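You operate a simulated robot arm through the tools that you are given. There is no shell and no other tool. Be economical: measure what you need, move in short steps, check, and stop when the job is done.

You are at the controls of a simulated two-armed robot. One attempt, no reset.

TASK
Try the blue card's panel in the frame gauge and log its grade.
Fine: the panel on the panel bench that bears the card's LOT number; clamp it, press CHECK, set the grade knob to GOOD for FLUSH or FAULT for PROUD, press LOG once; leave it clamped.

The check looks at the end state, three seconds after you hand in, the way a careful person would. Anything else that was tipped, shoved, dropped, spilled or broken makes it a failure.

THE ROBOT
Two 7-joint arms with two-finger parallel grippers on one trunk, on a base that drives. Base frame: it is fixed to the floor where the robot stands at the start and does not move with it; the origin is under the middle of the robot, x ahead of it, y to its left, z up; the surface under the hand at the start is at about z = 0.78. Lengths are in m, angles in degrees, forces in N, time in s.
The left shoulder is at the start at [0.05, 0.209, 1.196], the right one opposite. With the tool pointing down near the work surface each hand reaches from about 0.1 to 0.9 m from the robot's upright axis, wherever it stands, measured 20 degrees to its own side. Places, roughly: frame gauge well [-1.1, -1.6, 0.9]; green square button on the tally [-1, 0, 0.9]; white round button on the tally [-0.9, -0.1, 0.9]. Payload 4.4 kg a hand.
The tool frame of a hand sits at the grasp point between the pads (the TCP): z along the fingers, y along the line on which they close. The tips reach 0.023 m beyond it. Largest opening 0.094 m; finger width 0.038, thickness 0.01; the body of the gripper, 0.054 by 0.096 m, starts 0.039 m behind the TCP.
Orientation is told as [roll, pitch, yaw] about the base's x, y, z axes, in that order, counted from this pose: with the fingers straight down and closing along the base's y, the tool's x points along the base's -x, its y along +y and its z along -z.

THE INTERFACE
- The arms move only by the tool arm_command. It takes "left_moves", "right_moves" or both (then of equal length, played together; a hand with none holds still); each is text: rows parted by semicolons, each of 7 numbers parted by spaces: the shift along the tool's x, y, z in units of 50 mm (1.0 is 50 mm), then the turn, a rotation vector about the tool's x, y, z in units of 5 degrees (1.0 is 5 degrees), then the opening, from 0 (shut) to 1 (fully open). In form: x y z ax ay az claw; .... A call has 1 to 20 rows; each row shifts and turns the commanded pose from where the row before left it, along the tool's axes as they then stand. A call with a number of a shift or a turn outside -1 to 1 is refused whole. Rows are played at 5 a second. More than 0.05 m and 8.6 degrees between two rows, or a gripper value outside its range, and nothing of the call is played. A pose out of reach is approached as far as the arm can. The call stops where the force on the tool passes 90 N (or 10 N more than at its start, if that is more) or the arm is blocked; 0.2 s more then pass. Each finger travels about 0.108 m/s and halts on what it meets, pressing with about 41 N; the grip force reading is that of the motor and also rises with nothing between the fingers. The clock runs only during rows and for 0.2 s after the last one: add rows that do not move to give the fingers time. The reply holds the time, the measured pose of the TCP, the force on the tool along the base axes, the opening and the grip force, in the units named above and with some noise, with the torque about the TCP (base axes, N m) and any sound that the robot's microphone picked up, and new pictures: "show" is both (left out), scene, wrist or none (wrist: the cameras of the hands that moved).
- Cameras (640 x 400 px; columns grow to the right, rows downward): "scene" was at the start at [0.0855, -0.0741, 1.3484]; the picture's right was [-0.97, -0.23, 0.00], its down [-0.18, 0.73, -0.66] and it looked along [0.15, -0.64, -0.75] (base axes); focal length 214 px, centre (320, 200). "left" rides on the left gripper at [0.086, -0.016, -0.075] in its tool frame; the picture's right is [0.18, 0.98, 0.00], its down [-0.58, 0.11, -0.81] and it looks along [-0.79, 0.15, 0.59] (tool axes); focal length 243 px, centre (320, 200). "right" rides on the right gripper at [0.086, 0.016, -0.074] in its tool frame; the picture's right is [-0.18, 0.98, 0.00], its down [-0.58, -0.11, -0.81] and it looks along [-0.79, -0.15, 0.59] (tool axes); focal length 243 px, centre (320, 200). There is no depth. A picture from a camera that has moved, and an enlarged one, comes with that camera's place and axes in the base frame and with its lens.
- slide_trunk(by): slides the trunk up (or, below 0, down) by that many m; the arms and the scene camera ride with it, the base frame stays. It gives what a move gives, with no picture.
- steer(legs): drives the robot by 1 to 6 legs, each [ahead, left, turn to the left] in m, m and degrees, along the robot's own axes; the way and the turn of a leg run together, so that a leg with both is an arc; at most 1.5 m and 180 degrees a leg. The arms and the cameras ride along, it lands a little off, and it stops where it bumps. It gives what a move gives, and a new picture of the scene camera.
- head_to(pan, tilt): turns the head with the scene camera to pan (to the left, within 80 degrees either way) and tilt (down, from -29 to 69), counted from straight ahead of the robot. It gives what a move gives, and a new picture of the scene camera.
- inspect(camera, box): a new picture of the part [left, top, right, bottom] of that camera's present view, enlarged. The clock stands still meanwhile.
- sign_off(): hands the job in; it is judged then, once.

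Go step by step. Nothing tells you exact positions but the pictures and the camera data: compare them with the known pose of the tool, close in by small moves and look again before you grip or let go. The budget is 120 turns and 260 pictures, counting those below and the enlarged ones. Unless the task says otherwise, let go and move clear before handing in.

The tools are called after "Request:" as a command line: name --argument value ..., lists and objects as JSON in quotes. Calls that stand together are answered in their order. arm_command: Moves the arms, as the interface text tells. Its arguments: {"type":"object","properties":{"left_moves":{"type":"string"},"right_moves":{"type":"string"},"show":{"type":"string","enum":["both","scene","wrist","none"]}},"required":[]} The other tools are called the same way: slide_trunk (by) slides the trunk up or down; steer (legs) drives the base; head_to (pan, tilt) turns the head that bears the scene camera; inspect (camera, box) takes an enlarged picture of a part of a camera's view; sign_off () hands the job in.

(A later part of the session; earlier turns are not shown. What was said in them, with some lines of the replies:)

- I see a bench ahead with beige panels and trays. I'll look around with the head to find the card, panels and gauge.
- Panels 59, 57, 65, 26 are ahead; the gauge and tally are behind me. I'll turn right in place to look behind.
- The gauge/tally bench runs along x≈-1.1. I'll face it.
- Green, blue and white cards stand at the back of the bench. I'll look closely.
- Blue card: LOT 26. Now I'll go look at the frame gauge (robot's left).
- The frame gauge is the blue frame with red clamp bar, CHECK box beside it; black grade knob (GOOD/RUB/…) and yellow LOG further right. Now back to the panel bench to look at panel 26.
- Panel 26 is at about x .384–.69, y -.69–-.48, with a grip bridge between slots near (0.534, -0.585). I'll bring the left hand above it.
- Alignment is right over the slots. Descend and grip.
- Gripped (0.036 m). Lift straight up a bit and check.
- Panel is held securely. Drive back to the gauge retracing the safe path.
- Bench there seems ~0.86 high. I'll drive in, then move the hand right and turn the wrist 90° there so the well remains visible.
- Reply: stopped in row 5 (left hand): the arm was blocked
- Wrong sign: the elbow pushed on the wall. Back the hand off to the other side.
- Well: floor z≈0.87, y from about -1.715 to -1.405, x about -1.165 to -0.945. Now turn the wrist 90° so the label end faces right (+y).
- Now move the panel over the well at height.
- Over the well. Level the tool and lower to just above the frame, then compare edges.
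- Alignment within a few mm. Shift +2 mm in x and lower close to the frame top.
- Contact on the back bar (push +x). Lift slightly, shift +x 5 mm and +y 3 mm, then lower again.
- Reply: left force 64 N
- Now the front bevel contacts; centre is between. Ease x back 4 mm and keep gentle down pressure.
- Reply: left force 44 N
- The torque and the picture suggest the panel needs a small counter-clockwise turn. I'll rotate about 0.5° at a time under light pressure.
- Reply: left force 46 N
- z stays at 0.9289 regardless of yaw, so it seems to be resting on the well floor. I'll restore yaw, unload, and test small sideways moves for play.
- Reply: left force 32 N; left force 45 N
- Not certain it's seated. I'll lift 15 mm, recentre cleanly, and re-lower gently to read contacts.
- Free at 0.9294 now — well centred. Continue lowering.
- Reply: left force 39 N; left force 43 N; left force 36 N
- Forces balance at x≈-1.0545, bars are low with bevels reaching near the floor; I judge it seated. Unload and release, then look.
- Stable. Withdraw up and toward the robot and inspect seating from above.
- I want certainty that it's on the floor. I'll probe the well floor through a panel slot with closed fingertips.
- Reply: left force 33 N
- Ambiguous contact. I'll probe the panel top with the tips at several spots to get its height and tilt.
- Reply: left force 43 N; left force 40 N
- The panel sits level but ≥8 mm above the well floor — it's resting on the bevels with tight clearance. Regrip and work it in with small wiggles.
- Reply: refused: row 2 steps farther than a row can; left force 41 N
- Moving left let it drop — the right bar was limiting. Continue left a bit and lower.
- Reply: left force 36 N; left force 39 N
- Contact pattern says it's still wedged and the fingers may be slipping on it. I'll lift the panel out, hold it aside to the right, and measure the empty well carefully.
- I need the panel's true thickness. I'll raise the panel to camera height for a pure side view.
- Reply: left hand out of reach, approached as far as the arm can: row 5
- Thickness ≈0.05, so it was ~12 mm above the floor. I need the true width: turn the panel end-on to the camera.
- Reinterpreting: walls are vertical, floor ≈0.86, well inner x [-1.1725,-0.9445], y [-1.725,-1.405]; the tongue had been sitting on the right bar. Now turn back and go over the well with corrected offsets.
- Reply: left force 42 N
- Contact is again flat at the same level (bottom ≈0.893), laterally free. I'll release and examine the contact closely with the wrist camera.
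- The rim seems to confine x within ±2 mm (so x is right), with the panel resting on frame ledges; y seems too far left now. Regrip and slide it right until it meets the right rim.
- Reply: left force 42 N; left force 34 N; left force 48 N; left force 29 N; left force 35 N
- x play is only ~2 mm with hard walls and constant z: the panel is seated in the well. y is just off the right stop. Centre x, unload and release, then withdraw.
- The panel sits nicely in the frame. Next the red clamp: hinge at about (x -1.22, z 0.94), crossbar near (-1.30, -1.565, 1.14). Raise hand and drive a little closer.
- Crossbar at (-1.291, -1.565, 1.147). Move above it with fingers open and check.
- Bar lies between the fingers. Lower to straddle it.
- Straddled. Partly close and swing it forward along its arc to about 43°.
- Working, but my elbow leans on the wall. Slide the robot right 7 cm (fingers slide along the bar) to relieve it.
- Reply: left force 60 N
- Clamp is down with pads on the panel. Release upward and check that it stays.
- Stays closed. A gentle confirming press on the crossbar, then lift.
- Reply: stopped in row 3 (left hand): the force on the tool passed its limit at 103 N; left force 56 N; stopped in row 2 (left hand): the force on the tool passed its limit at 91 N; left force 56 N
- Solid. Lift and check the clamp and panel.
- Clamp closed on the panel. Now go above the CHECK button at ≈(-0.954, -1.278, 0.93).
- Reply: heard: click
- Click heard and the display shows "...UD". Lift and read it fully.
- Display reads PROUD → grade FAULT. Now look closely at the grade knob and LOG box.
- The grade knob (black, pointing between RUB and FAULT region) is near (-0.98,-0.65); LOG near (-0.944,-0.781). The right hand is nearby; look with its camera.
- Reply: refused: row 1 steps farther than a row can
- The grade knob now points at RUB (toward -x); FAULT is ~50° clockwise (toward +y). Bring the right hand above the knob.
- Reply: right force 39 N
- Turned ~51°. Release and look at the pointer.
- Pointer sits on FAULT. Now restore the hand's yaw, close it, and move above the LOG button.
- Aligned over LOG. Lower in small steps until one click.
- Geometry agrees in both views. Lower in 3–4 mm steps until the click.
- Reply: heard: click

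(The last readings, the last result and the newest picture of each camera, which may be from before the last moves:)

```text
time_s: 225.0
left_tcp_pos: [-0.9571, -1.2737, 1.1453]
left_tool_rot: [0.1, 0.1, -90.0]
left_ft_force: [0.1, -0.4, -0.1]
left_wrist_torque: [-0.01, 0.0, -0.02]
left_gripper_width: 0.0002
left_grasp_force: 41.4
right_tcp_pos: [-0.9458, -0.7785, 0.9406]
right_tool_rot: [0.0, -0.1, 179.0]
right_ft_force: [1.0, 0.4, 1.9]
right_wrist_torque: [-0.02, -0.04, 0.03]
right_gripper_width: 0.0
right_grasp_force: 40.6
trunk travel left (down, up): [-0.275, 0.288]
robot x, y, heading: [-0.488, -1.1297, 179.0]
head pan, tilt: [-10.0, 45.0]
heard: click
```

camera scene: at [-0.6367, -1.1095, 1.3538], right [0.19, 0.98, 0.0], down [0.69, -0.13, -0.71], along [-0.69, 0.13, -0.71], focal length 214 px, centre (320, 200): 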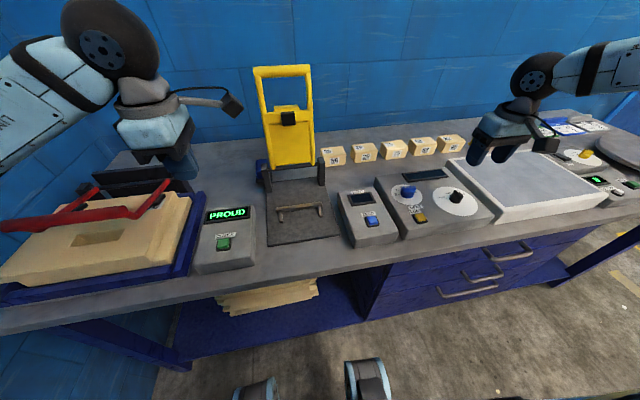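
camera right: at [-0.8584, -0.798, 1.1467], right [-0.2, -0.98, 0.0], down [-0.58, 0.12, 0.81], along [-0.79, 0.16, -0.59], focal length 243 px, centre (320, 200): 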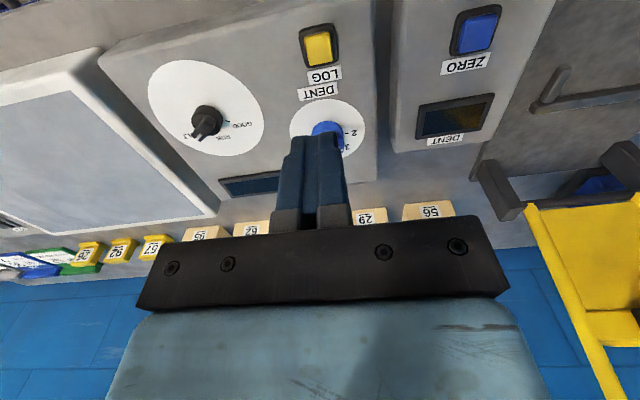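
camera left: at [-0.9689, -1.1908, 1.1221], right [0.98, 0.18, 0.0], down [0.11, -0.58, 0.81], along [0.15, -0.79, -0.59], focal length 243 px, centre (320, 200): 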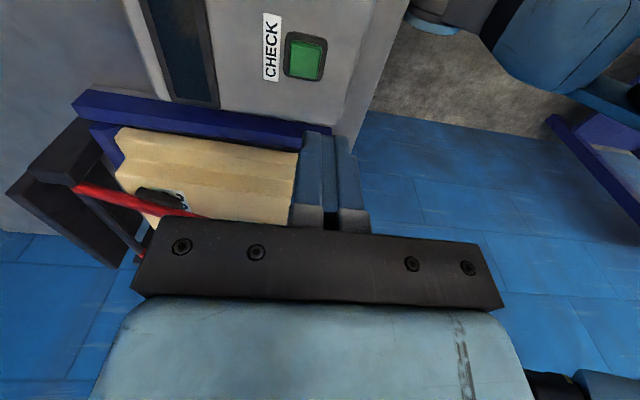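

Click — LOG pressed once. Lift straight up and read the displays.

Request:
arm_command --right_moves "0 0 -0.6 0 0 0 0; 0 0 -0.9 0 0 0 0; 0 0 -0.9 0 0 0 0; 0 0 -0.9 0 0 0 0; 0 0 -0.9 0 0 0 0; 0 0 -0.9 0 0 0 0; 0 0 0 0 0 0 0" --show "none"

Request:
inspect --camera "scene" --box '[380, 150, 500, 240]'

Request:
inspect --camera "scene" --box '[0, 160, 280, 310]'

```text
time_s: 226.6
left_tcp_pos: [-0.9574, -1.274, 1.1457]
left_tool_rot: [0.1, 0.0, -90.0]
left_ft_force: [0.2, 1.0, 0.4]
left_wrist_torque: [0.02, 0.0, 0.0]
left_gripper_width: 0.0
left_grasp_force: 40.9
right_tcp_pos: [-0.9462, -0.7783, 1.196]
right_tool_rot: [0.1, 0.1, 178.9]
right_ft_force: [-0.6, -0.1, 0.2]
right_wrist_torque: [-0.02, 0.0, 0.02]
right_gripper_width: 0.0
right_grasp_force: 40.8
trunk travel left (down, up): [-0.275, 0.288]
robot x, y, heading: [-0.487, -1.1288, 179.1]
head pan, tilt: [-10.0, 45.0]
```

```text
4.44 times, centred on (440, 195) of scene
camera zoom: at [-0.637, -1.1091, 1.3537], right [0.19, 0.98, 0.0], down [0.69, -0.13, -0.71], along [-0.69, 0.13, -0.71], focal length 953 px, centre (-213, 222)
```

zoom: 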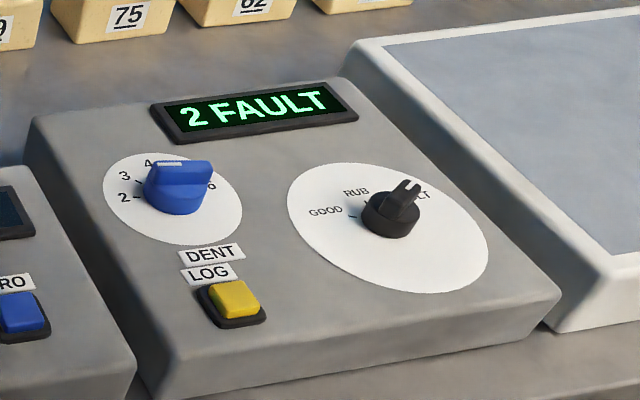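

```text
2.29 times, centred on (140, 235) of scene
camera zoom: at [-0.637, -1.1091, 1.3537], right [0.19, 0.98, 0.0], down [0.69, -0.13, -0.71], along [-0.69, 0.13, -0.71], focal length 490 px, centre (731, 120)
```

zoom: 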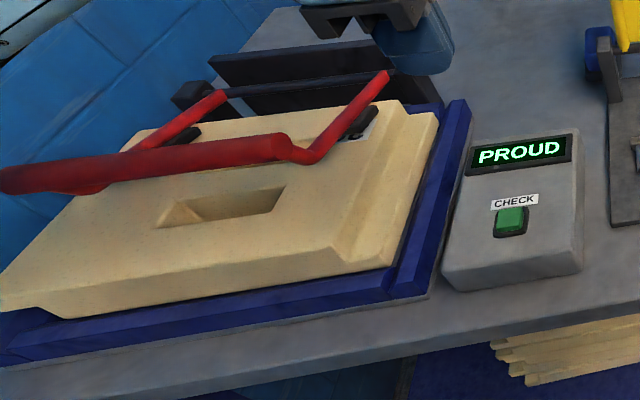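

The log display reads "2 FAULT", the CHECK display reads PROUD, the panel is clamped, and both hands are clear. I'm handing in.

Request:
sign_off

```text
The job is handed in.
```

I placed panel 26, the blue card's lot, in the frame gauge and clamped it. CHECK read PROUD, so I set the grade knob to FAULT and pressed LOG once; the log display then showed "2 FAULT".

- **Seating:** I am not certain the panel was fully down. The walls held it tightly front to back, and it sat level. A fingertip probe through one of its slots found at least about 12 mm of empty space below it. If it was not fully seated, PROUD could be a false reading.
- **The "2" in the log:** I did not work out what it means, and I did not touch the dent knob.
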